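You operate a simulated robot arm through the tools that you are given. There is no shell and no other tool.

You are at the controls of a simulated two-armed robot. One attempt, no reset.

Task
Make up the manifold: gasket on the white spigot, white cap in the round port, tube in its port.

Only the result counts: the job must be done as asked and must still hold three seconds after the hand-in. Knocking over, shifting, dropping, spilling or breaking anything else fails it. Lids that push on must go on centred and level and be pressed home; caps that screw on are set level and turned clockwise until they are tight.

Robot
Two 7-joint arms with two-finger grippers on one trunk that stands fixed in place. Base frame: the origin is at the foot of the trunk, x ahead of it, y to its left, z up. Lengths are in mm, angles in degrees, forces in N, time in s.
The left shoulder is at [50, 191, 1217], the right one opposite. With the tool pointing down near the work surface each hand reaches from about 100 to 720 mm from the base axis, measured 20 degrees to its own side. Payload 2.69 kg a hand.
Tool frame (each hand has its own): the origin (TCP) lies between the finger pads and is the grasp point; the fingertips stand 20 mm ahead of it; z points along the fingers, y is the line along which they close. The gripper opens to 100 mm. The gripper's body begins 63 mm behind the TCP.
Orientation is that of the tool frame in the base frame, as [roll, pitch, yaw] about the fixed x, y, z axes, in that order (R = Rz(yaw) Ry(pitch) Rx(roll)). With the fingers straight down and closing along the base's y, the tool's x points along the base's -x, its y along +y and its z along -z.

Tools
- The arms move only by the tool apply_moves. It takes "left_commands", "right_commands" or both (then of equal length, played together; a hand with none holds still); each is a list of rows, each an object of numbers (a shift or turn left out is 0, a gripper value left out holds the last): "tx", "ty", "tz": the shift along the tool's x, y, z in mm; "wx", "wy", "wz": the turn, a rotation vector about the tool's x, y, z in degrees; "jaw": the opening, from 0 (shut) to 1 (fully open). In form: [{"tx": .., "ty": .., "tz": .., "wx": .., "wy": .., "wz": .., "jaw": ..}, ...]. A call has 1 to 20 rows; each row is the pose to reach, as a shift and turn from the pose commanded when the call began, along the tool's axes at that moment. A row lasts 0.2 s, in which the tool goes at most 50 mm and 8.6 degrees; a call with a longer step from one row to the next is refused whole, and so is a gripper value outside its range. Where a pose cannot be reached the arm comes as near as it can. A force on the tool above 40 N (or 10 N above the force at the start of the call, whichever is more), or a blocked arm, ends the call early, and 0.2 s more pass. Each finger travels about 153 mm/s and halts on what it meets, pressing with about 33 N; the grip force reading is that of the motor and also rises with nothing between the fingers. The clock runs only during rows and for 0.2 s after the last one: add rows that repeat a pose to give the fingers time. The reply holds the time, the measured pose of the TCP, the force on the tool along the base axes, the opening and the grip force, in the units named above and with some noise, with the torque about the TCP (base axes, N m) and any sound that the robot's microphone picked up.
- Cameras (640 x 400 px; columns grow to the right, rows downward): "scene" is now at [107.8, 55.2, 1384.7]; the picture's right is [0.63, -0.77, 0.00], its down [-0.45, -0.37, -0.82] and it looks along [0.63, 0.52, -0.58] (base axes); focal length 254 px, centre (320, 200). "left" rides on the left gripper at [70, 19, -99] in its tool frame; the picture's right is [-0.26, 0.97, 0.00], its down [-0.75, -0.20, -0.63] and it looks along [-0.61, -0.16, 0.78] (tool axes); focal length 230 px, centre (320, 200). "right" rides on the right gripper at [70, -19, -99] in its tool frame; the picture's right is [0.26, 0.97, 0.00], its down [-0.75, 0.20, -0.63] and it looks along [-0.61, 0.16, 0.78] (tool axes); focal length 230 px, centre (320, 200). There is no depth. A picture from a camera that has moved, and an enlarged one, comes with that camera's place and axes in the base frame and with its lens.
- camera(camera): a new picture of that camera. No time passes.
- lift_body(by): slides the trunk up (or, below 0, down) by that many mm; the arms and the scene camera ride with it, the base frame stays. It gives what a move gives, with no picture.
- head_to(pan, tilt): turns the head with the scene camera to pan (to the left, within 80 degrees either way) and tilt (down, from -29 to 69), counted from straight ahead of the robot. It gives what a move gives.
- close_up(camera, box): a new picture of the part [left, top, right, bottom] of that camera's present view, enlarged. No time passes.
- job_done(): hands the job in; it is judged then, once.

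Nothing tells you positions but the pictures and the camera data. Unless the task says otherwise, let go and move clear before handing in.

The tools are called after "Emit:" by a JSON object that holds its "op" and its "data". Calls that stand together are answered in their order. apply_moves: Moves the arms, as the interface text tells. Its arguments: {"type":"object","properties":{"left_commands":{"type":"array"},"right_commands":{"type":"array"}},"required":[]} The other tools are called the same way: lift_body (by) slides the trunk up or down; head_to (pan, tilt) turns the head that bears the scene camera; camera (camera) takes a picture; close_up (camera, box) takes an enlarged picture of a part of a camera's view; job_done () hands the job in.

At the start:

```text
time_s: 0.0
left_tool_pos: [393.7, 415.2, 1207.6]
left_tcp_rot: [179.9, 0.0, -179.9]
left_wrist_force: [0.0, 0.9, 0.0]
left_moment: [-0.05, 0.02, 0.01]
left_opening: 100.0
left_grasp_force: 0.1
right_tool_pos: [306.9, 38.5, 1235.1]
right_tcp_rot: [179.9, 0.0, 180.0]
right_wrist_force: [-0.5, -0.4, 0.4]
right_moment: [0.0, 0.0, 0.02]
right_opening: 99.9
right_grasp_force: 0.0
trunk travel left (down, up): [-275.0, 48.0]
head pan, tilt: [39.4, 35.3]
```

scene: 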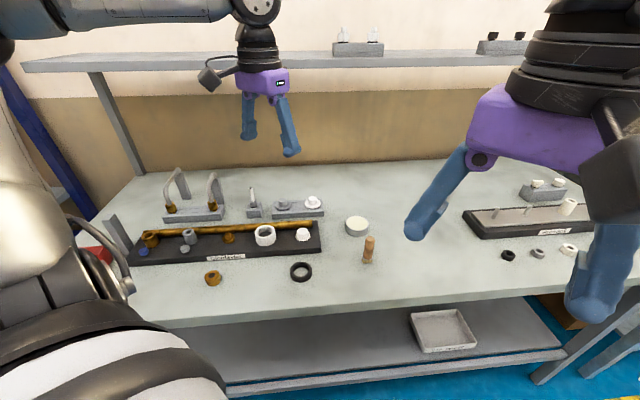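
right: 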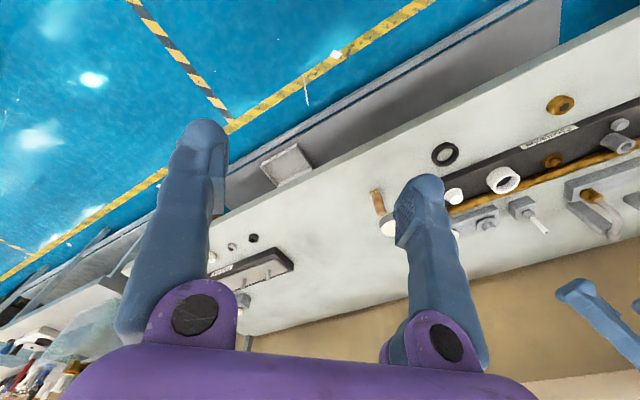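
left: 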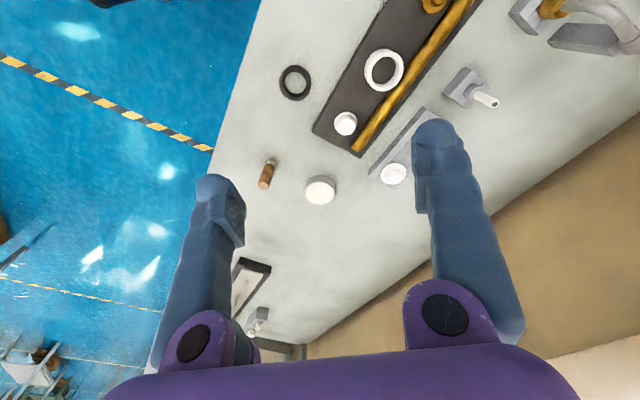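

I see a bench with a dark manifold board (left of centre), racks behind it, and loose parts (black ring, brass ring, white cap, wooden peg) in front. I'll take enlarged looks before I move anything.

Emit:
{"op": "close_up", "data": {"camera": "scene", "box": [90, 150, 250, 300]}}

Emit:
{"op": "close_up", "data": {"camera": "scene", "box": [230, 160, 390, 300]}}

Emit:
{"op": "close_up", "data": {"camera": "scene", "box": [450, 160, 610, 270]}}

Emit:
{"op": "close_up", "data": {"camera": "left", "box": [240, 0, 640, 220]}}

Emit:
{"op": "close_up", "data": {"camera": "right", "box": [360, 60, 640, 260]}}

```text
2.67 times, centred on (170, 225) of scene
camera zoom: at [107.8, 55.2, 1384.7], right [0.63, -0.77, 0.0], down [-0.45, -0.37, -0.82], along [0.63, 0.52, -0.58], focal length 677 px, centre (720, 133)
```

zoom: 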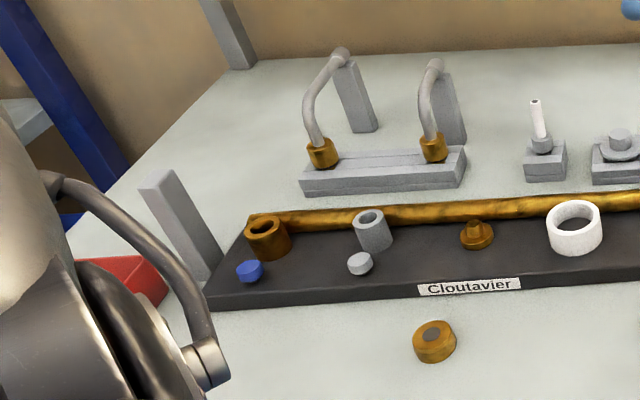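

```text
2.86 times, centred on (310, 230) of scene
camera zoom: at [107.8, 55.2, 1384.7], right [0.63, -0.77, 0.0], down [-0.45, -0.37, -0.82], along [0.63, 0.52, -0.58], focal length 725 px, centre (349, 114)
```

zoom: 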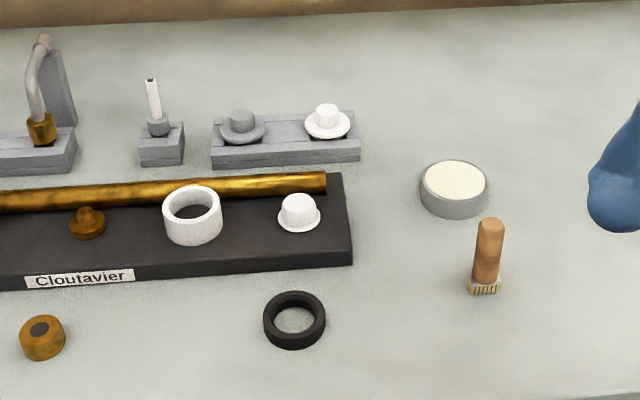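

```text
3.64 times, centred on (530, 215) of scene
camera zoom: at [107.8, 55.2, 1384.7], right [0.63, -0.77, 0.0], down [-0.45, -0.37, -0.82], along [0.63, 0.52, -0.58], focal length 923 px, centre (-444, 146)
```

zoom: 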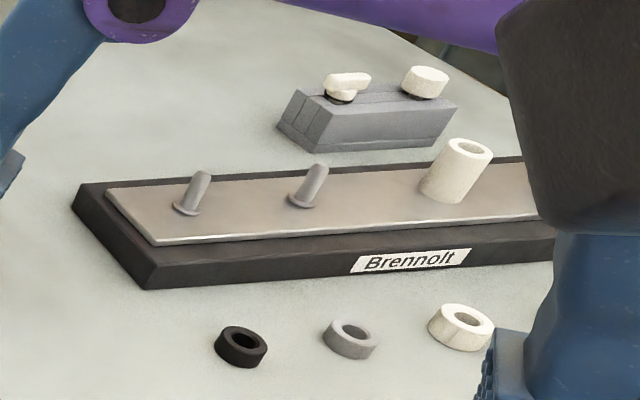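

```text
1.60 times, centred on (440, 110) of left
camera zoom: at [324.4, 430.6, 1306.2], right [0.26, 0.97, 0.0], down [0.75, -0.2, 0.63], along [0.61, -0.16, -0.78], focal length 368 px, centre (128, 344)
```

zoom: 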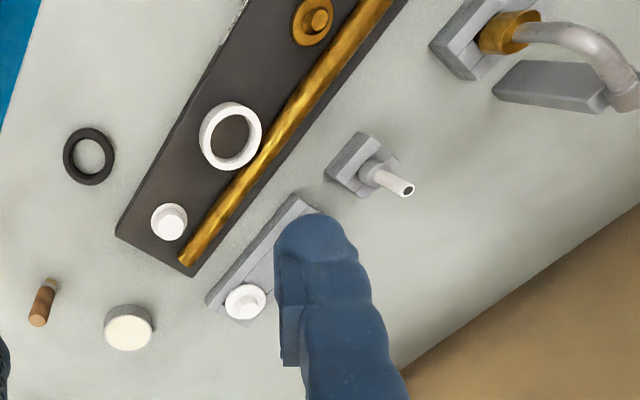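

```text
2.00 times, centred on (500, 160) of right
camera zoom: at [236.0, 20.8, 1334.2], right [-0.26, 0.97, 0.0], down [0.75, 0.2, 0.63], along [0.61, 0.16, -0.78], focal length 460 px, centre (-40, 280)
```

zoom: 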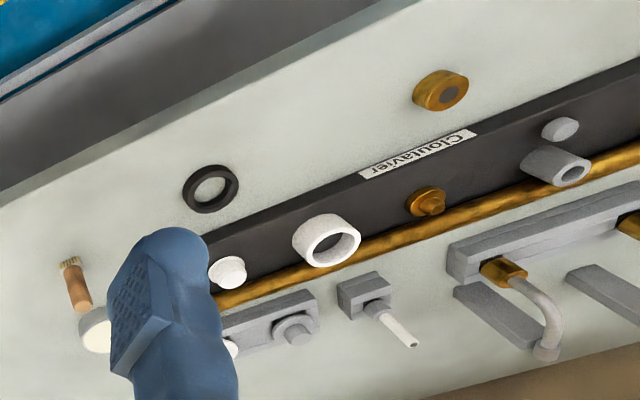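

The Cloutavier board, with the brass pipe, looks like the manifold. It lies around x 300–550, y 400–800 at z≈855. I'll fly the left hand over it, well above the parts, for closer views.

Emit:
{"op": "apply_moves", "data": {"left_commands": [{"ty": 40, "tz": 20}, {"ty": 80, "tz": 40}, {"ty": 120, "tz": 60}, {"ty": 160, "tz": 80}, {"ty": 160, "tz": 80}]}}

Emit:
{"op": "camera", "data": {"camera": "left"}}

Emit:
{"op": "camera", "data": {"camera": "scene"}}

```text
time_s: 1.2
left_tool_pos: [394.3, 574.7, 1128.7]
left_tcp_rot: [179.8, 0.0, -179.9]
left_wrist_force: [0.1, -0.4, 0.5]
left_moment: [-0.02, 0.01, 0.03]
left_opening: 99.8
left_grasp_force: 0.0
right_tool_pos: [305.6, 37.7, 1235.7]
right_tcp_rot: [179.9, 0.0, -180.0]
right_wrist_force: [-0.7, -0.3, 0.1]
right_moment: [0.04, 0.0, 0.02]
right_opening: 99.7
right_grasp_force: 0.1
trunk travel left (down, up): [-275.0, 48.0]
head pan, tilt: [39.4, 35.3]
```

```text
taken
camera left: at [324.0, 592.4, 1226.6], right [0.26, 0.97, 0.0], down [0.75, -0.2, 0.63], along [0.61, -0.16, -0.78], focal length 230 px, centre (320, 200)
```

left: 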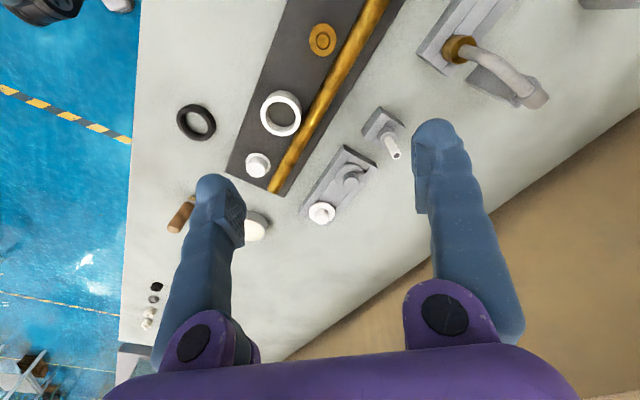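

```text
taken
camera scene: at [107.6, 54.5, 1384.8], right [0.63, -0.77, 0.0], down [-0.45, -0.37, -0.82], along [0.63, 0.52, -0.58], focal length 254 px, centre (320, 200)
```

scene: 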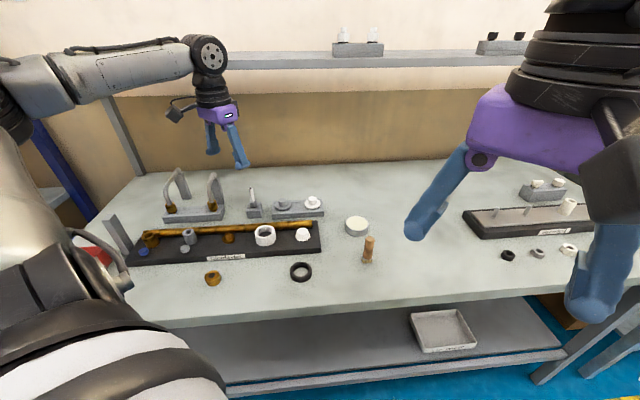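

Next I'll turn the left hand about 40° so it lines up with the board, and look at the left half with the ports and tubes.

Emit:
{"op": "apply_moves", "data": {"left_commands": [{"tx": 15, "ty": 5, "tz": 10, "wz": -8}, {"tx": 30, "ty": 10, "tz": 20, "wz": -16}, {"tx": 45, "ty": 15, "tz": 30, "wz": -24}, {"tx": 64, "ty": 25, "tz": 40, "wz": -32}, {"tx": 90, "ty": 25, "tz": 50, "wz": -40}, {"tx": 90, "ty": 25, "tz": 50, "wz": -40}]}}

Emit:
{"op": "camera", "data": {"camera": "left"}}

Emit:
{"op": "close_up", "data": {"camera": "left", "box": [120, 0, 560, 200]}}

```text
time_s: 2.6
left_tool_pos: [304.7, 600.7, 1077.5]
left_tcp_rot: [-179.9, 0.0, -139.9]
left_wrist_force: [-0.3, 0.0, 0.6]
left_moment: [-0.01, 0.02, 0.02]
left_opening: 99.8
left_grasp_force: 0.1
right_tool_pos: [306.5, 39.2, 1234.8]
right_tcp_rot: [179.9, 0.0, 179.9]
right_wrist_force: [0.1, 0.4, -0.2]
right_moment: [-0.01, 0.0, -0.01]
right_opening: 100.0
right_grasp_force: 0.1
trunk travel left (down, up): [-275.0, 48.0]
head pan, tilt: [39.4, 35.3]
```

```text
taken
camera left: at [238.8, 568.5, 1175.4], right [-0.43, 0.91, 0.0], down [0.7, 0.33, 0.63], along [0.57, 0.27, -0.78], focal length 230 px, centre (320, 200)
```

left: 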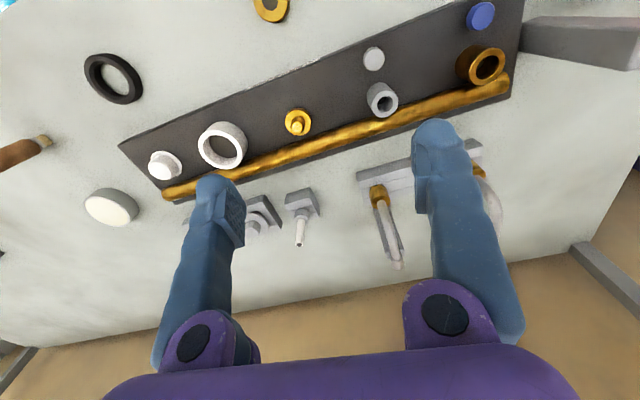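

```text
1.45 times, centred on (340, 100) of left
camera zoom: at [238.8, 568.5, 1175.4], right [-0.43, 0.91, 0.0], down [0.7, 0.33, 0.63], along [0.57, 0.27, -0.78], focal length 335 px, centre (291, 346)
```

zoom: 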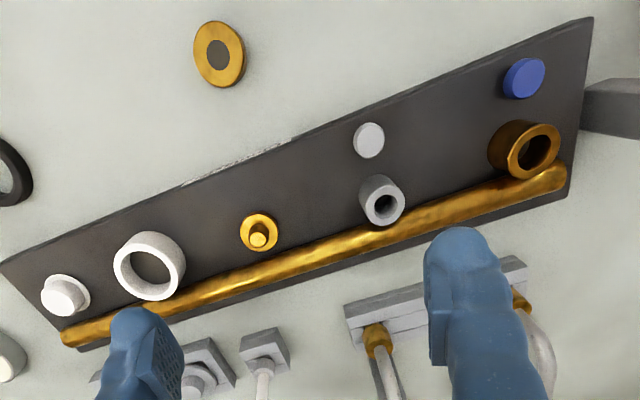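

The board has a white spigot, a white wide ring, a brass spigot, a grey port and a brass port. I'll zoom in tightly on each to learn the hole shapes and which parts mate.

Emit:
{"op": "close_up", "data": {"camera": "left", "box": [440, 0, 520, 90]}}

Emit:
{"op": "close_up", "data": {"camera": "left", "box": [340, 40, 420, 120]}}

Emit:
{"op": "close_up", "data": {"camera": "left", "box": [140, 110, 260, 190]}}

Emit:
{"op": "close_up", "data": {"camera": "scene", "box": [135, 160, 235, 225]}}

Emit:
{"op": "close_up", "data": {"camera": "scene", "box": [235, 180, 335, 245]}}

Emit:
{"op": "close_up", "data": {"camera": "scene", "box": [130, 220, 230, 290]}}

```text
4.44 times, centred on (480, 45) of left
camera zoom: at [238.8, 568.5, 1175.4], right [-0.43, 0.91, 0.0], down [0.7, 0.33, 0.63], along [0.57, 0.27, -0.78], focal length 1022 px, centre (-391, 889)
```

zoom: 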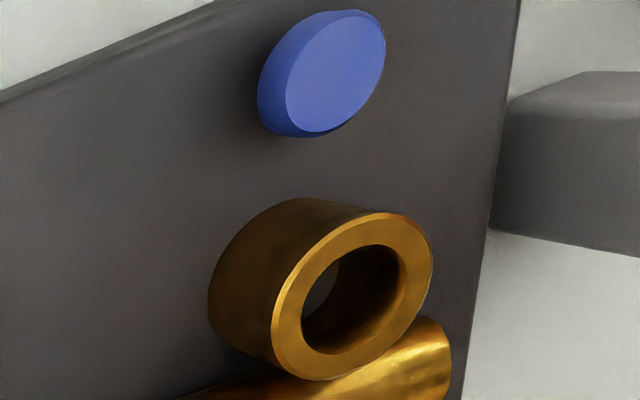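

```text
5.00 times, centred on (380, 80) of left
camera zoom: at [238.8, 568.5, 1175.4], right [-0.43, 0.91, 0.0], down [0.7, 0.33, 0.63], along [0.57, 0.27, -0.78], focal length 1150 px, centre (20, 800)
```

zoom: 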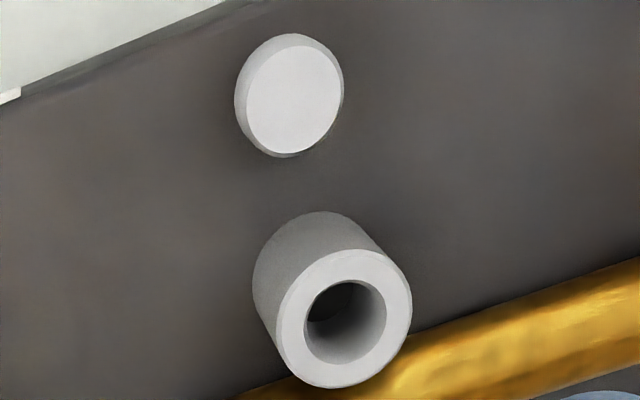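

```text
5.00 times, centred on (200, 150) of left
camera zoom: at [238.8, 568.5, 1175.4], right [-0.43, 0.91, 0.0], down [0.7, 0.33, 0.63], along [0.57, 0.27, -0.78], focal length 1150 px, centre (920, 450)
```

zoom: 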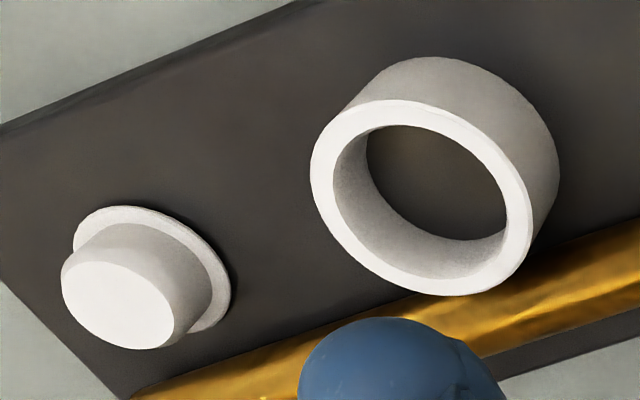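

```text
6.15 times, centred on (185, 192) of scene
camera zoom: at [108.2, 55.6, 1384.6], right [0.63, -0.77, 0.0], down [-0.45, -0.37, -0.82], along [0.63, 0.52, -0.58], focal length 1561 px, centre (1151, 246)
```

zoom: 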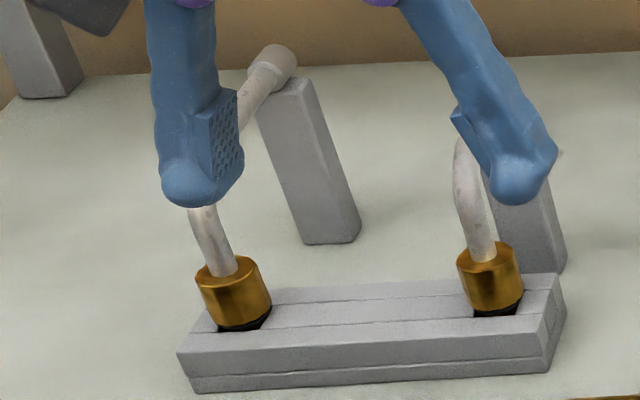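

```text
6.15 times, centred on (285, 212) of scene
camera zoom: at [108.2, 55.6, 1384.6], right [0.63, -0.77, 0.0], down [-0.45, -0.37, -0.82], along [0.63, 0.52, -0.58], focal length 1561 px, centre (535, 123)
```

zoom: 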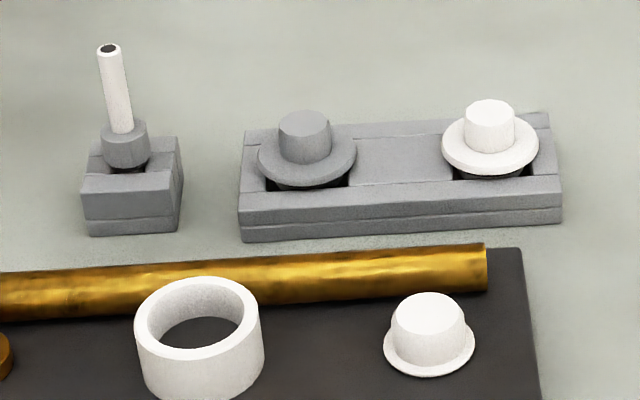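

```text
5.71 times, centred on (180, 255) of scene
camera zoom: at [108.2, 55.6, 1384.6], right [0.63, -0.77, 0.0], down [-0.45, -0.37, -0.82], along [0.63, 0.52, -0.58], focal length 1450 px, centre (1120, -114)
```

zoom: 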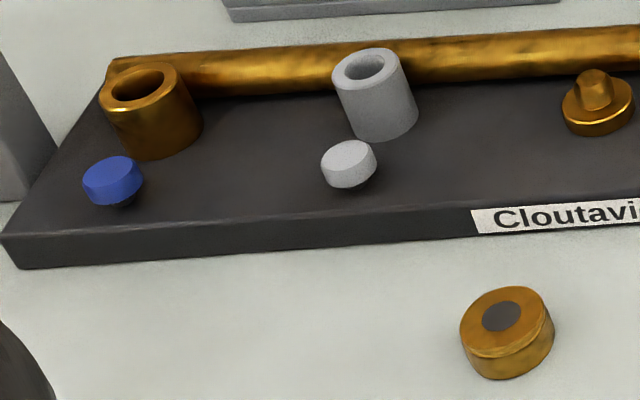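

The white cap with flange (about 52 mm) and the wide white port (about 58 mm outside) look like mates. The black ring suits the white spigot. I need to work out which tube goes with which port, so I'll look closer at the bent tubes, the straight tube and the posts.

Emit:
{"op": "apply_moves", "data": {"left_commands": [{"tx": 40, "ty": -30, "tz": -30}, {"tx": 80, "ty": -70, "tz": -60}, {"tx": 120, "ty": -110, "tz": -60}, {"tx": 120, "ty": -110, "tz": -60}]}}

Emit:
{"op": "camera", "data": {"camera": "left"}}

Emit:
{"op": "close_up", "data": {"camera": "scene", "box": [90, 150, 240, 270]}}

Emit:
{"op": "close_up", "data": {"camera": "scene", "box": [150, 160, 230, 225]}}

Emit:
{"op": "close_up", "data": {"camera": "scene", "box": [240, 180, 280, 225]}}

Emit:
{"op": "close_up", "data": {"camera": "scene", "box": [320, 20, 560, 60]}}

```text
refused: row 1 steps farther than a row can; nothing moved
```

```text
taken
camera left: at [238.8, 568.5, 1175.4], right [-0.43, 0.91, 0.0], down [0.7, 0.33, 0.63], along [0.57, 0.27, -0.78], focal length 230 px, centre (320, 200)
```

left: 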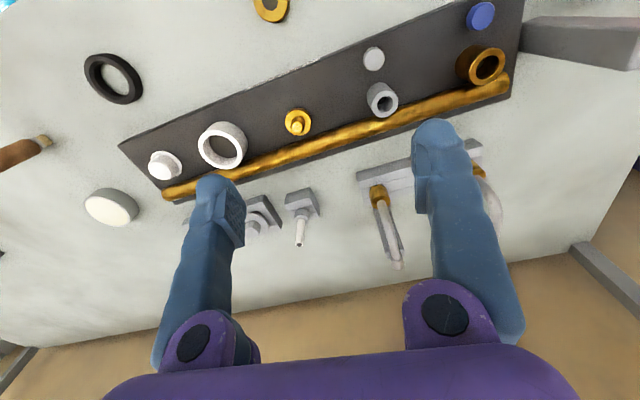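

```text
3.33 times, centred on (165, 210) of scene
camera zoom: at [108.2, 55.6, 1384.6], right [0.63, -0.77, 0.0], down [-0.45, -0.37, -0.82], along [0.63, 0.52, -0.58], focal length 846 px, centre (837, 167)
```

zoom: 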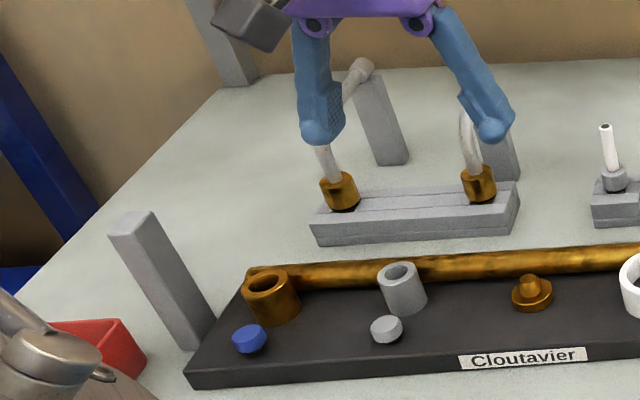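

```text
6.15 times, centred on (190, 192) of scene
camera zoom: at [108.2, 55.6, 1384.6], right [0.63, -0.77, 0.0], down [-0.45, -0.37, -0.82], along [0.63, 0.52, -0.58], focal length 1561 px, centre (1120, 246)
```

zoom: 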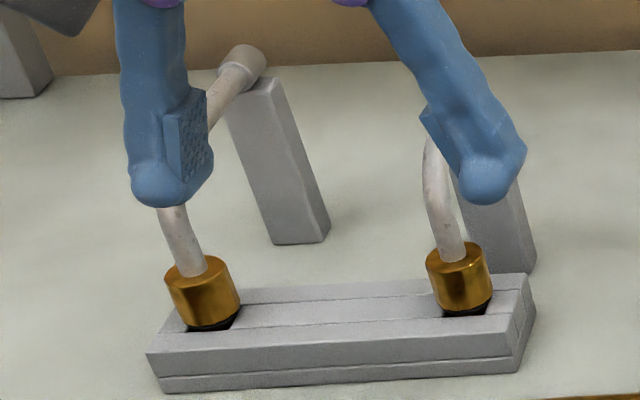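

```text
8.89 times, centred on (260, 202) of scene
camera zoom: at [108.2, 55.6, 1384.6], right [0.63, -0.77, 0.0], down [-0.45, -0.37, -0.82], along [0.63, 0.52, -0.58], focal length 2255 px, centre (853, 178)
```

zoom: 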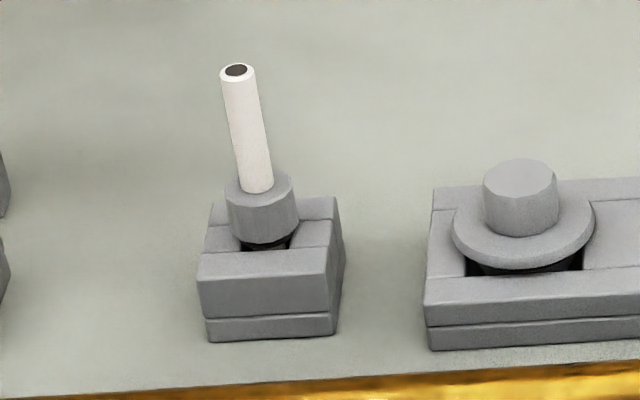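

```text
2.67 times, centred on (440, 40) of scene
camera zoom: at [108.2, 55.6, 1384.6], right [0.63, -0.77, 0.0], down [-0.45, -0.37, -0.82], along [0.63, 0.52, -0.58], focal length 677 px, centre (0, 627)
```

zoom: 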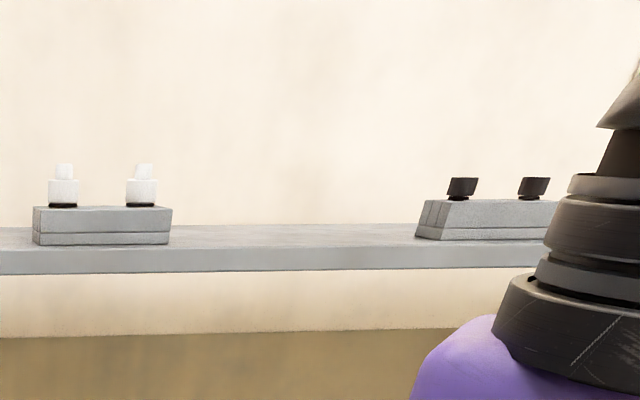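

The straight tube has a grey collar and the bent tubes have brass collars, so I need better views. I'll move the left hand back for a clear look at the tubes and also inspect the other board.

Emit:
{"op": "apply_moves", "data": {"left_commands": [{"tx": 30, "ty": -20, "tz": -20}, {"tx": 60, "ty": -40, "tz": -40}, {"tx": 90, "ty": -60, "tz": -60}, {"tx": 120, "ty": -80, "tz": -80}, {"tx": 120, "ty": -80, "tz": -80}]}}

Emit:
{"op": "camera", "data": {"camera": "left"}}

Emit:
{"op": "close_up", "data": {"camera": "scene", "box": [150, 160, 230, 225]}}

Emit:
{"op": "close_up", "data": {"camera": "scene", "box": [450, 170, 590, 270]}}

Emit:
{"op": "close_up", "data": {"camera": "scene", "box": [330, 210, 390, 270]}}

Emit:
{"op": "camera", "data": {"camera": "scene"}}

```text
time_s: 3.8
left_tool_pos: [262.3, 458.8, 1157.2]
left_tcp_rot: [-180.0, 0.0, -140.0]
left_wrist_force: [0.3, 0.2, 0.1]
left_moment: [0.0, 0.01, 0.0]
left_opening: 100.1
left_grasp_force: 0.0
right_tool_pos: [305.2, 39.7, 1234.3]
right_tcp_rot: [180.0, 0.0, 179.9]
right_wrist_force: [0.0, -0.1, -0.6]
right_moment: [0.0, -0.05, 0.02]
right_opening: 100.3
right_grasp_force: 0.0
trunk travel left (down, up): [-275.0, 48.0]
head pan, tilt: [39.4, 35.3]
```

```text
taken
camera left: at [196.6, 426.9, 1255.4], right [-0.42, 0.91, 0.0], down [0.7, 0.33, 0.63], along [0.57, 0.27, -0.78], focal length 230 px, centre (320, 200)
```

left: 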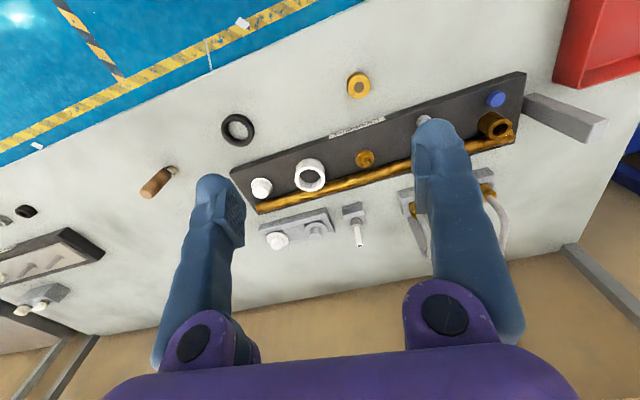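

```text
6.15 times, centred on (190, 192) of scene
camera zoom: at [107.8, 55.6, 1384.7], right [0.63, -0.77, 0.0], down [-0.45, -0.37, -0.82], along [0.63, 0.52, -0.58], focal length 1561 px, centre (1120, 246)
```

zoom: 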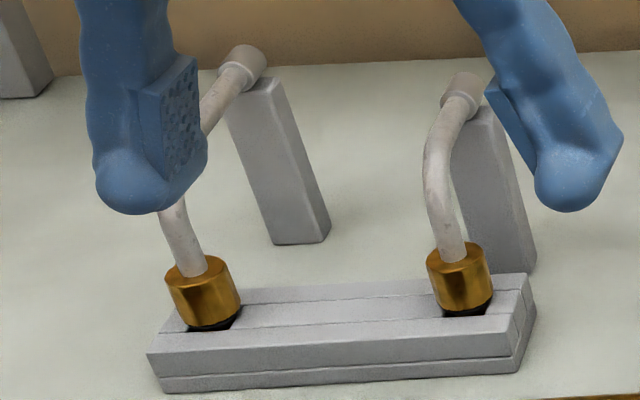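

```text
4.00 times, centred on (520, 220) of scene
camera zoom: at [107.8, 55.6, 1384.7], right [0.63, -0.77, 0.0], down [-0.45, -0.37, -0.82], along [0.63, 0.52, -0.58], focal length 1015 px, centre (-480, 120)
```

zoom: 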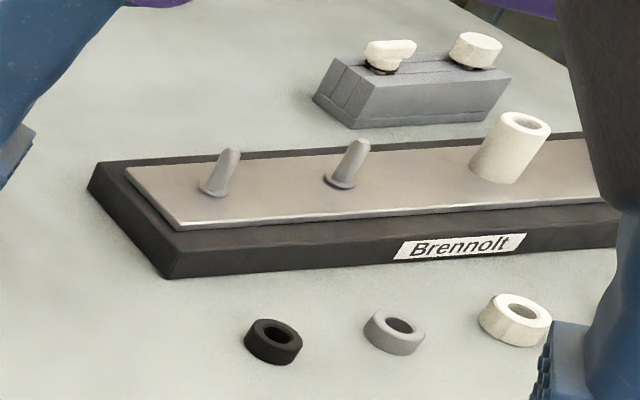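

```text
6.67 times, centred on (360, 240) of scene
camera zoom: at [107.8, 55.6, 1384.7], right [0.63, -0.77, 0.0], down [-0.45, -0.37, -0.82], along [0.63, 0.52, -0.58], focal length 1692 px, centre (53, -67)
```

zoom: 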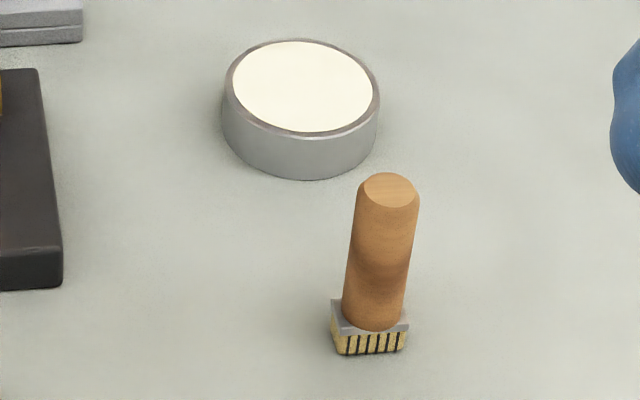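

```text
taken
camera scene: at [107.8, 55.6, 1384.7], right [0.63, -0.77, 0.0], down [-0.45, -0.37, -0.82], along [0.63, 0.52, -0.58], focal length 254 px, centre (320, 200)
```

scene: 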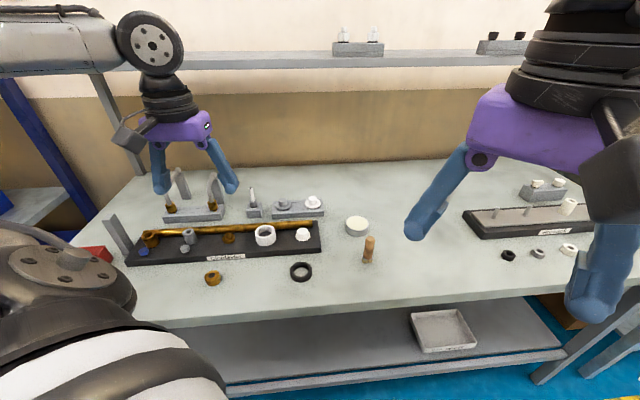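

The right bent tube (about 74 mm reach) seems to match the brass port with the post beside it. The left one is longer, about 116 mm. I'll scan the rest of the scene for markings that settle which tube is meant.

Emit:
{"op": "close_up", "data": {"camera": "scene", "box": [205, 165, 225, 180]}}

Emit:
{"op": "close_up", "data": {"camera": "scene", "box": [130, 225, 170, 265]}}

Emit:
{"op": "head_to", "data": {"pan": 10, "tilt": 35}}

Emit:
{"op": "camera", "data": {"camera": "scene"}}

Emit:
{"op": "head_to", "data": {"pan": 65, "tilt": 35}}

Emit:
{"op": "camera", "data": {"camera": "scene"}}

```text
16.00 times, centred on (215, 172) of scene
camera zoom: at [107.8, 55.6, 1384.7], right [0.63, -0.77, 0.0], down [-0.45, -0.37, -0.82], along [0.63, 0.52, -0.58], focal length 4060 px, centre (2000, 640)
```

zoom: 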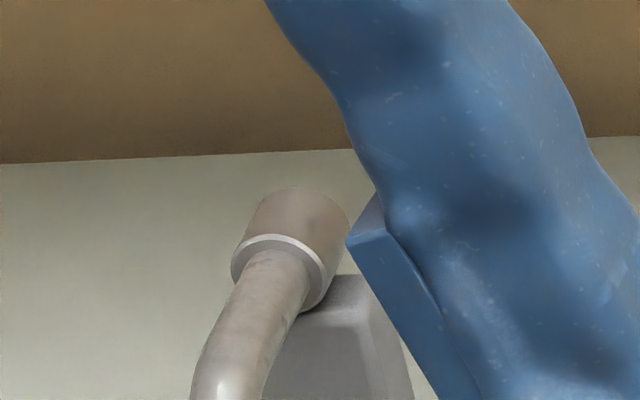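

```text
10.00 times, centred on (150, 245) of scene
camera zoom: at [107.8, 55.6, 1384.7], right [0.63, -0.77, 0.0], down [-0.45, -0.37, -0.82], along [0.63, 0.52, -0.58], focal length 2537 px, centre (2020, -250)
```

zoom: 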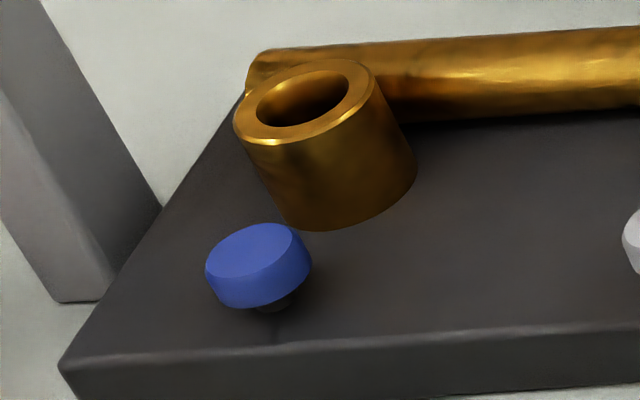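

```text
time_s: 4.7
left_tool_pos: [262.4, 457.6, 1158.0]
left_tcp_rot: [180.0, 0.0, -140.0]
left_wrist_force: [0.5, -0.1, 0.8]
left_moment: [-0.03, -0.02, 0.04]
left_opening: 99.9
left_grasp_force: 0.0
right_tool_pos: [306.0, 40.0, 1236.8]
right_tcp_rot: [179.9, 0.1, -180.0]
right_wrist_force: [0.3, 0.4, -0.3]
right_moment: [-0.03, 0.0, -0.02]
right_opening: 100.1
right_grasp_force: 0.0
trunk travel left (down, up): [-275.0, 48.0]
head pan, tilt: [10.0, 35.0]
```

```text
taken
camera scene: at [126.5, 14.8, 1385.2], right [0.17, -0.98, 0.0], down [-0.56, -0.1, -0.82], along [0.81, 0.14, -0.57], focal length 254 px, centre (320, 200)
```

scene: 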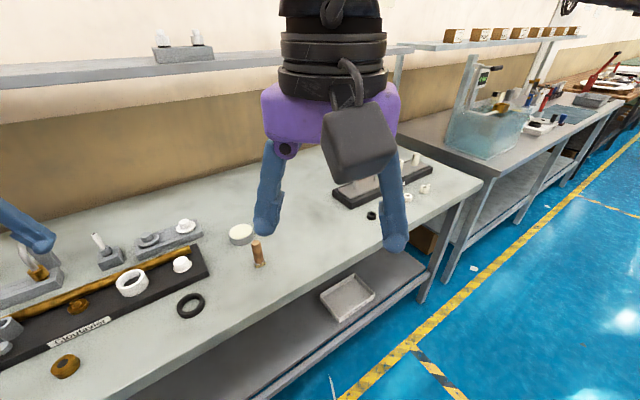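

```text
time_s: 6.0
left_tool_pos: [263.2, 459.7, 1156.8]
left_tcp_rot: [-180.0, 0.1, -140.0]
left_wrist_force: [0.5, -0.6, 0.3]
left_moment: [0.0, 0.0, 0.01]
left_opening: 100.0
left_grasp_force: 0.1
right_tool_pos: [306.1, 39.7, 1235.4]
right_tcp_rot: [179.9, 0.0, 179.9]
right_wrist_force: [-0.3, -0.8, 0.3]
right_moment: [-0.01, 0.03, -0.02]
right_opening: 99.9
right_grasp_force: 0.1
trunk travel left (down, up): [-275.0, 48.0]
head pan, tilt: [65.0, 35.0]
```

```text
taken
camera scene: at [77.1, 79.2, 1385.2], right [0.91, -0.42, 0.0], down [-0.24, -0.52, -0.82], along [0.35, 0.74, -0.57], focal length 254 px, centre (320, 200)
```

scene: 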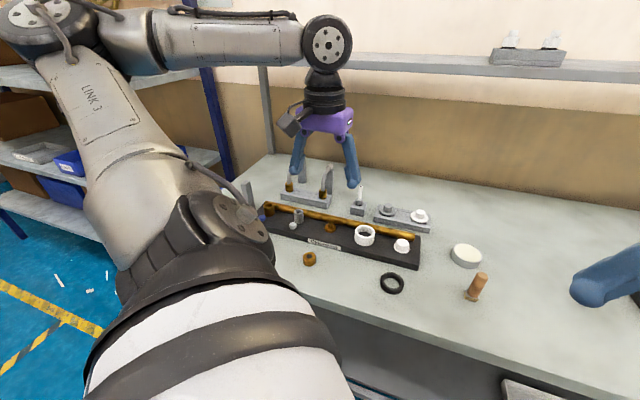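

The blue disc is a knob on a stem, so I must not touch it. I'll check the shelf racks and the other board for comparable parts before choosing the tube.

Emit:
{"op": "close_up", "data": {"camera": "scene", "box": [480, 20, 580, 80]}}

Emit:
{"op": "close_up", "data": {"camera": "scene", "box": [265, 170, 375, 235]}}

Emit:
{"op": "close_up", "data": {"camera": "scene", "box": [345, 180, 445, 250]}}

Emit:
{"op": "close_up", "data": {"camera": "right", "box": [180, 200, 320, 330]}}

Emit:
{"op": "close_up", "data": {"camera": "left", "box": [380, 100, 560, 260]}}

```text
6.40 times, centred on (530, 50) of scene
camera zoom: at [77.1, 79.2, 1385.2], right [0.91, -0.42, 0.0], down [-0.24, -0.52, -0.82], along [0.35, 0.74, -0.57], focal length 1624 px, centre (-1024, 1160)
```

zoom: 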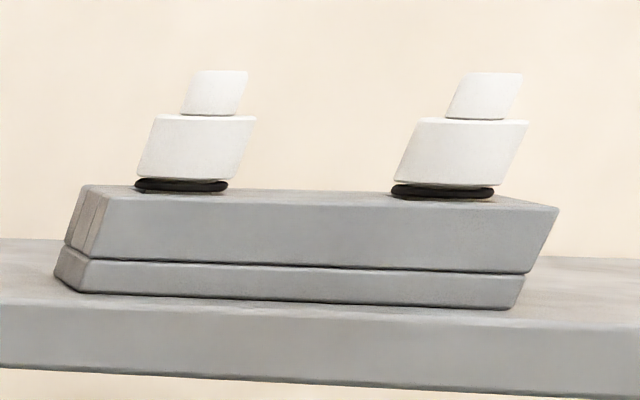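

```text
5.82 times, centred on (320, 202) of scene
camera zoom: at [77.1, 79.2, 1385.2], right [0.91, -0.42, 0.0], down [-0.24, -0.52, -0.82], along [0.35, 0.74, -0.57], focal length 1476 px, centre (320, 186)
```

zoom: 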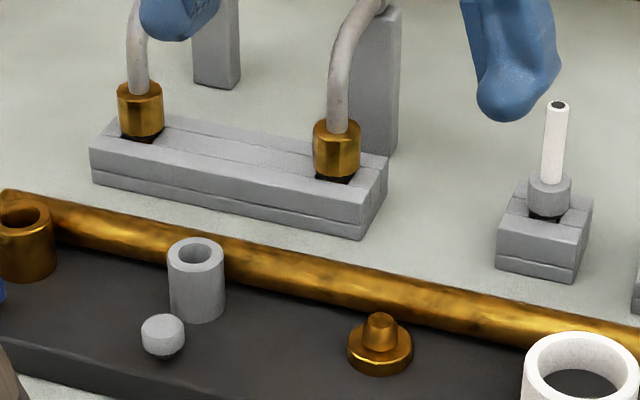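

```text
5.71 times, centred on (395, 215) of scene
camera zoom: at [77.1, 79.2, 1385.2], right [0.91, -0.42, 0.0], down [-0.24, -0.52, -0.82], along [0.35, 0.74, -0.57], focal length 1450 px, centre (-109, 114)
```

zoom: 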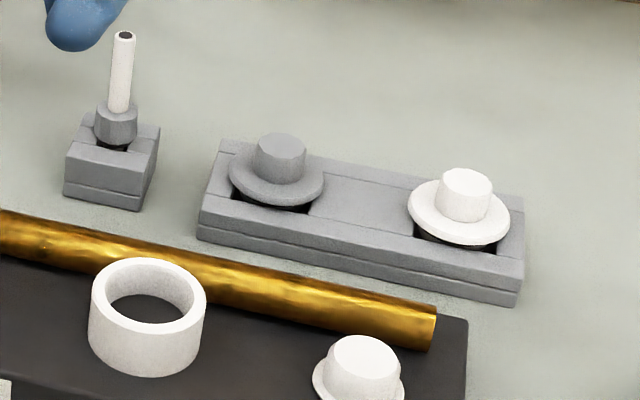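

```text
3.08 times, centred on (250, 265) of right
camera zoom: at [236.0, 20.8, 1334.2], right [-0.26, 0.97, 0.0], down [0.75, 0.2, 0.63], along [0.61, 0.16, -0.78], focal length 708 px, centre (535, 0)
```

zoom: 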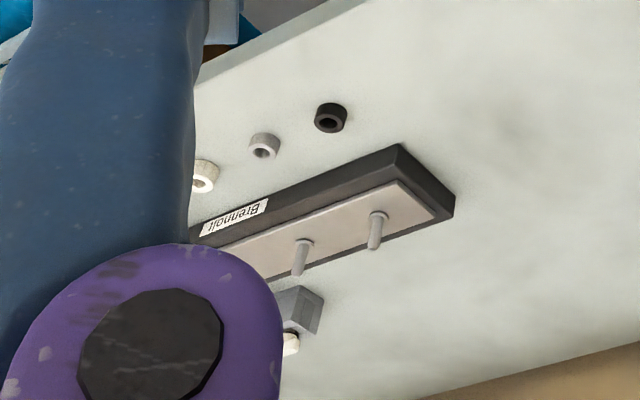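

```text
2.50 times, centred on (470, 180) of left
camera zoom: at [196.7, 427.0, 1255.4], right [-0.42, 0.91, 0.0], down [0.7, 0.33, 0.63], along [0.57, 0.27, -0.78], focal length 575 px, centre (-55, 250)
```

zoom: 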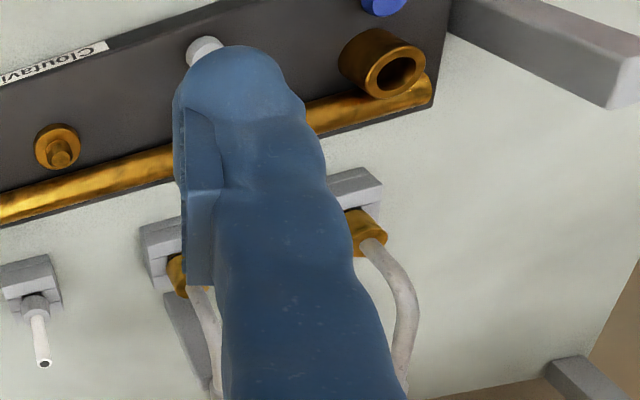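

The parts seem clear except the tube. The gasket comes first anyway: the black ring is at about (406, 364), and I'll hover the left hand over it to measure it accurately.

Emit:
{"op": "apply_moves", "data": {"left_commands": [{"tx": -10, "ty": -33, "tz": 25}, {"tx": -20, "ty": -66, "tz": 50}, {"tx": -30, "ty": -99, "tz": 75}, {"tx": -40, "ty": -132, "tz": 110}, {"tx": -49, "ty": -165, "tz": 150}, {"tx": -49, "ty": -165, "tz": 150}]}}

Emit:
{"op": "camera", "data": {"camera": "left"}}

Emit:
{"op": "head_to", "data": {"pan": 42, "tilt": 38}}

Emit:
{"op": "camera", "data": {"camera": "scene"}}

```text
refused: row 5 steps farther than a row can; nothing moved
```

```text
taken
camera left: at [196.7, 427.0, 1255.4], right [-0.42, 0.91, 0.0], down [0.7, 0.33, 0.63], along [0.57, 0.27, -0.78], focal length 230 px, centre (320, 200)
```

left: 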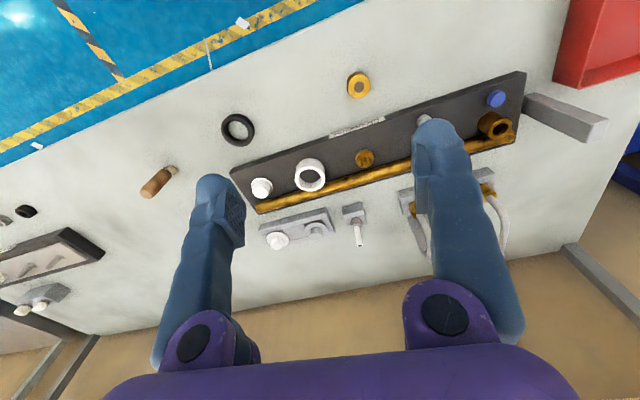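

```text
time_s: 6.8
left_tool_pos: [262.0, 458.3, 1155.7]
left_tcp_rot: [180.0, 0.0, -139.9]
left_wrist_force: [-0.6, 1.1, -0.3]
left_moment: [0.03, 0.0, 0.0]
left_opening: 100.0
left_grasp_force: 0.0
right_tool_pos: [306.1, 39.2, 1234.6]
right_tcp_rot: [179.9, 0.0, 179.9]
right_wrist_force: [0.7, -0.1, -0.4]
right_moment: [0.03, 0.0, -0.02]
right_opening: 100.0
right_grasp_force: 0.1
trunk travel left (down, up): [-275.0, 48.0]
head pan, tilt: [42.0, 38.0]
```

```text
taken
camera scene: at [103.9, 57.2, 1380.6], right [0.67, -0.74, 0.0], down [-0.46, -0.41, -0.79], along [0.59, 0.53, -0.62], focal length 254 px, centre (320, 200)
```

scene: 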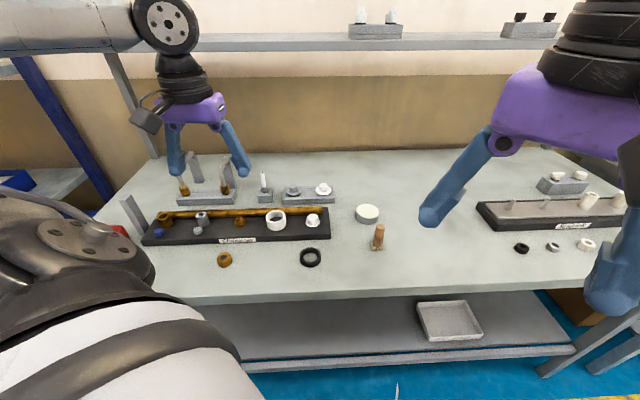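

One step was too long, so I'll split the move into smaller ones.

Emit:
{"op": "apply_moves", "data": {"left_commands": [{"tx": -8, "ty": -27, "tz": 25}, {"tx": -16, "ty": -54, "tz": 50}, {"tx": -24, "ty": -82, "tz": 75}, {"tx": -32, "ty": -110, "tz": 100}, {"tx": -41, "ty": -138, "tz": 125}, {"tx": -49, "ty": -165, "tz": 150}, {"tx": -49, "ty": -165, "tz": 150}]}}

Emit:
{"op": "camera", "data": {"camera": "left"}}

Emit:
{"op": "camera", "data": {"camera": "scene"}}

```text
time_s: 8.4
left_tool_pos: [407.8, 364.5, 1009.2]
left_tcp_rot: [-179.9, 0.0, -140.0]
left_wrist_force: [0.7, 0.7, -0.2]
left_moment: [0.0, 0.01, 0.01]
left_opening: 100.0
left_grasp_force: 0.1
right_tool_pos: [305.6, 38.7, 1235.3]
right_tcp_rot: [179.9, 0.1, 179.9]
right_wrist_force: [-0.1, -0.4, -0.4]
right_moment: [0.01, 0.01, 0.01]
right_opening: 100.3
right_grasp_force: 0.0
trunk travel left (down, up): [-275.0, 48.0]
head pan, tilt: [42.0, 38.0]
```

```text
taken
camera left: at [342.8, 332.6, 1106.7], right [-0.42, 0.91, 0.0], down [0.7, 0.33, 0.63], along [0.57, 0.27, -0.78], focal length 230 px, centre (320, 200)
```

left: 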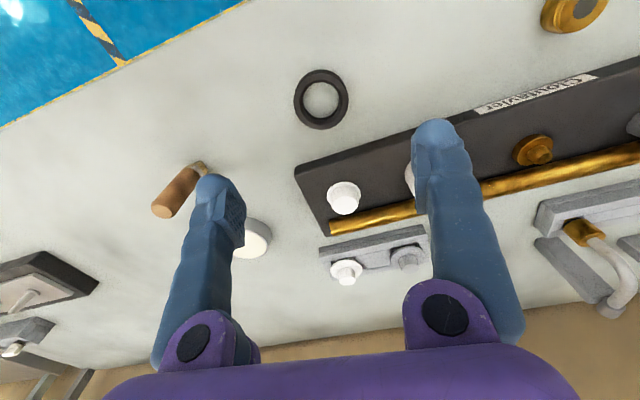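

```text
taken
camera scene: at [103.4, 57.4, 1380.7], right [0.67, -0.74, 0.0], down [-0.46, -0.41, -0.79], along [0.59, 0.53, -0.62], focal length 254 px, centre (320, 200)
```

scene: 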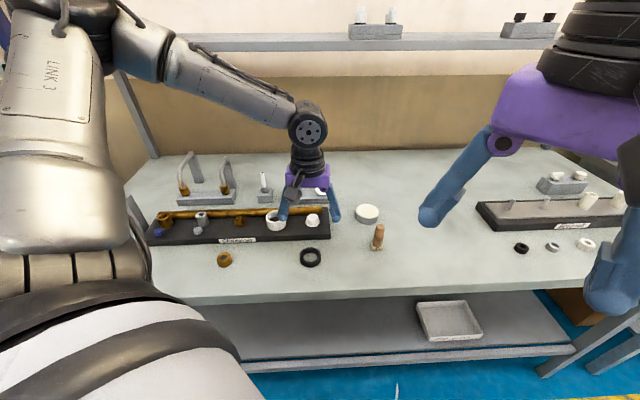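

Now I'll zoom on the ring, the white spigot and the cap rack from this pose for precise positions.

Emit:
{"op": "close_up", "data": {"camera": "left", "box": [280, 60, 360, 140]}}

Emit:
{"op": "close_up", "data": {"camera": "left", "box": [290, 160, 430, 300]}}

Emit:
{"op": "close_up", "data": {"camera": "scene", "box": [290, 200, 340, 280]}}

Emit:
{"op": "close_up", "data": {"camera": "left", "box": [510, 160, 640, 320]}}

Emit:
{"op": "close_up", "data": {"camera": "scene", "box": [170, 145, 280, 210]}}

```text
5.00 times, centred on (320, 100) of left
camera zoom: at [342.8, 332.6, 1106.7], right [-0.42, 0.91, 0.0], down [0.7, 0.33, 0.63], along [0.57, 0.27, -0.78], focal length 1150 px, centre (320, 700)
```

zoom: 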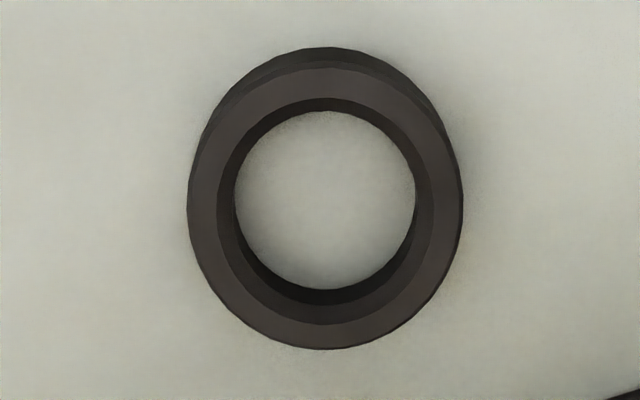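

```text
2.86 times, centred on (360, 230) of left
camera zoom: at [342.8, 332.6, 1106.7], right [-0.42, 0.91, 0.0], down [0.7, 0.33, 0.63], along [0.57, 0.27, -0.78], focal length 657 px, centre (206, 114)
```

zoom: 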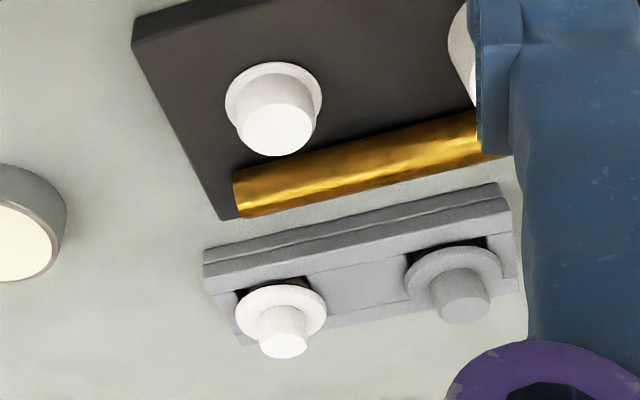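

```text
5.00 times, centred on (315, 240) of scene
camera zoom: at [103.4, 57.4, 1380.7], right [0.67, -0.74, 0.0], down [-0.46, -0.41, -0.79], along [0.59, 0.53, -0.62], focal length 1269 px, centre (345, 0)
```

zoom: 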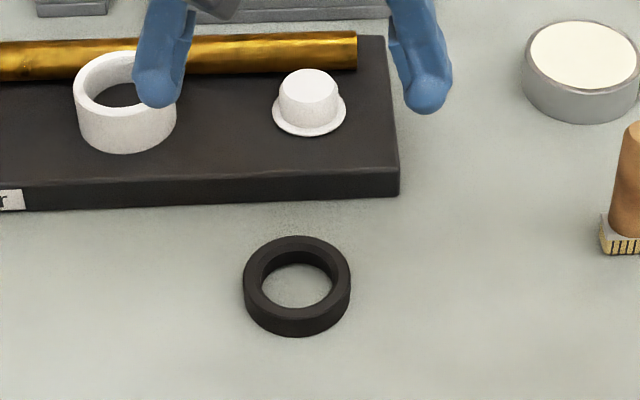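

```text
2.50 times, centred on (575, 240) of left
camera zoom: at [342.8, 332.6, 1106.7], right [-0.42, 0.91, 0.0], down [0.7, 0.33, 0.63], along [0.57, 0.27, -0.78], focal length 575 px, centre (-318, 100)
```

zoom: 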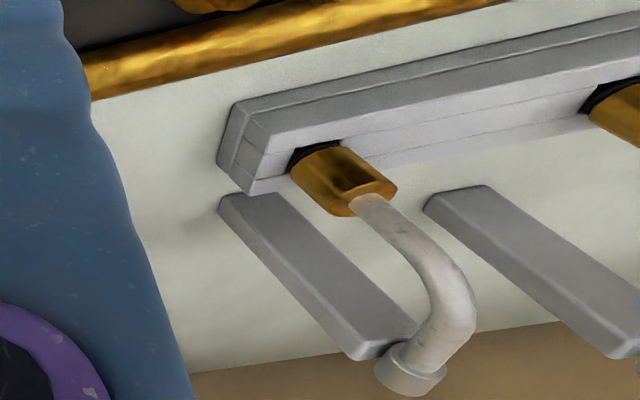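

```text
5.82 times, centred on (225, 178) of scene
camera zoom: at [103.4, 57.4, 1380.7], right [0.67, -0.74, 0.0], down [-0.46, -0.41, -0.79], along [0.59, 0.53, -0.62], focal length 1476 px, centre (873, 331)
```

zoom: 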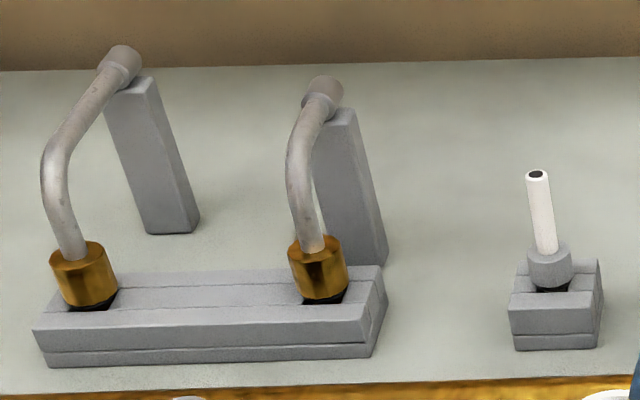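

I can see the two bent tubes differ in reach (about 75 vs 120 mm). I'll move the right arm aside to see the whole other board before deciding, since the right arm blocks the view.

Emit:
{"op": "apply_moves", "data": {"right_commands": [{"ty": -40}, {"ty": -80}, {"ty": -120}, {"ty": -160}, {"ty": -200}, {"ty": -240}, {"ty": -240}]}}

Emit:
{"op": "head_to", "data": {"pan": 20, "tilt": 38}}

Emit:
{"op": "camera", "data": {"camera": "scene"}}

Emit:
{"op": "camera", "data": {"camera": "right"}}

```text
time_s: 10.1
left_tool_pos: [409.0, 365.2, 1009.0]
left_tcp_rot: [-180.0, -0.1, -140.0]
left_wrist_force: [0.8, 0.8, -0.6]
left_moment: [-0.05, 0.01, -0.01]
left_opening: 100.0
left_grasp_force: 0.2
right_tool_pos: [306.6, -200.7, 1233.1]
right_tcp_rot: [-180.0, -0.1, -179.9]
right_wrist_force: [0.0, 0.0, -0.2]
right_moment: [-0.03, -0.02, 0.03]
right_opening: 99.8
right_grasp_force: 0.1
trunk travel left (down, up): [-275.0, 48.0]
head pan, tilt: [42.0, 38.0]
```

```text
time_s: 10.9
left_tool_pos: [408.1, 363.4, 1008.8]
left_tcp_rot: [179.9, 0.0, -140.0]
left_wrist_force: [0.0, 0.2, -0.5]
left_moment: [-0.02, 0.0, 0.03]
left_opening: 100.0
left_grasp_force: 0.1
right_tool_pos: [305.1, -200.2, 1233.4]
right_tcp_rot: [180.0, -0.1, 179.9]
right_wrist_force: [0.5, -0.3, -0.4]
right_moment: [0.0, 0.01, -0.03]
right_opening: 99.8
right_grasp_force: 0.1
trunk travel left (down, up): [-275.0, 48.0]
head pan, tilt: [20.0, 38.0]
```

```text
taken
camera scene: at [120.9, 29.1, 1380.6], right [0.34, -0.94, 0.0], down [-0.58, -0.21, -0.79], along [0.74, 0.27, -0.62], focal length 254 px, centre (320, 200)
```

scene: 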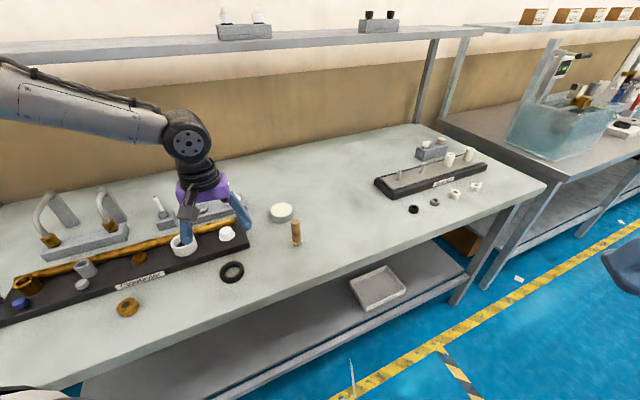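

```text
taken
camera right: at [236.0, -219.8, 1331.9], right [-0.26, 0.97, 0.0], down [0.75, 0.2, 0.63], along [0.61, 0.16, -0.78], focal length 230 px, centre (320, 200)
```

right: 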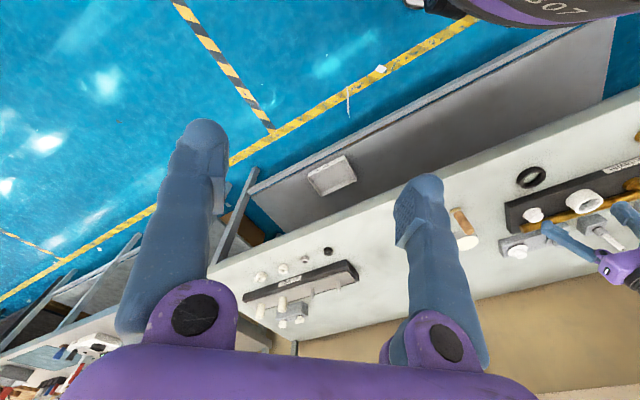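

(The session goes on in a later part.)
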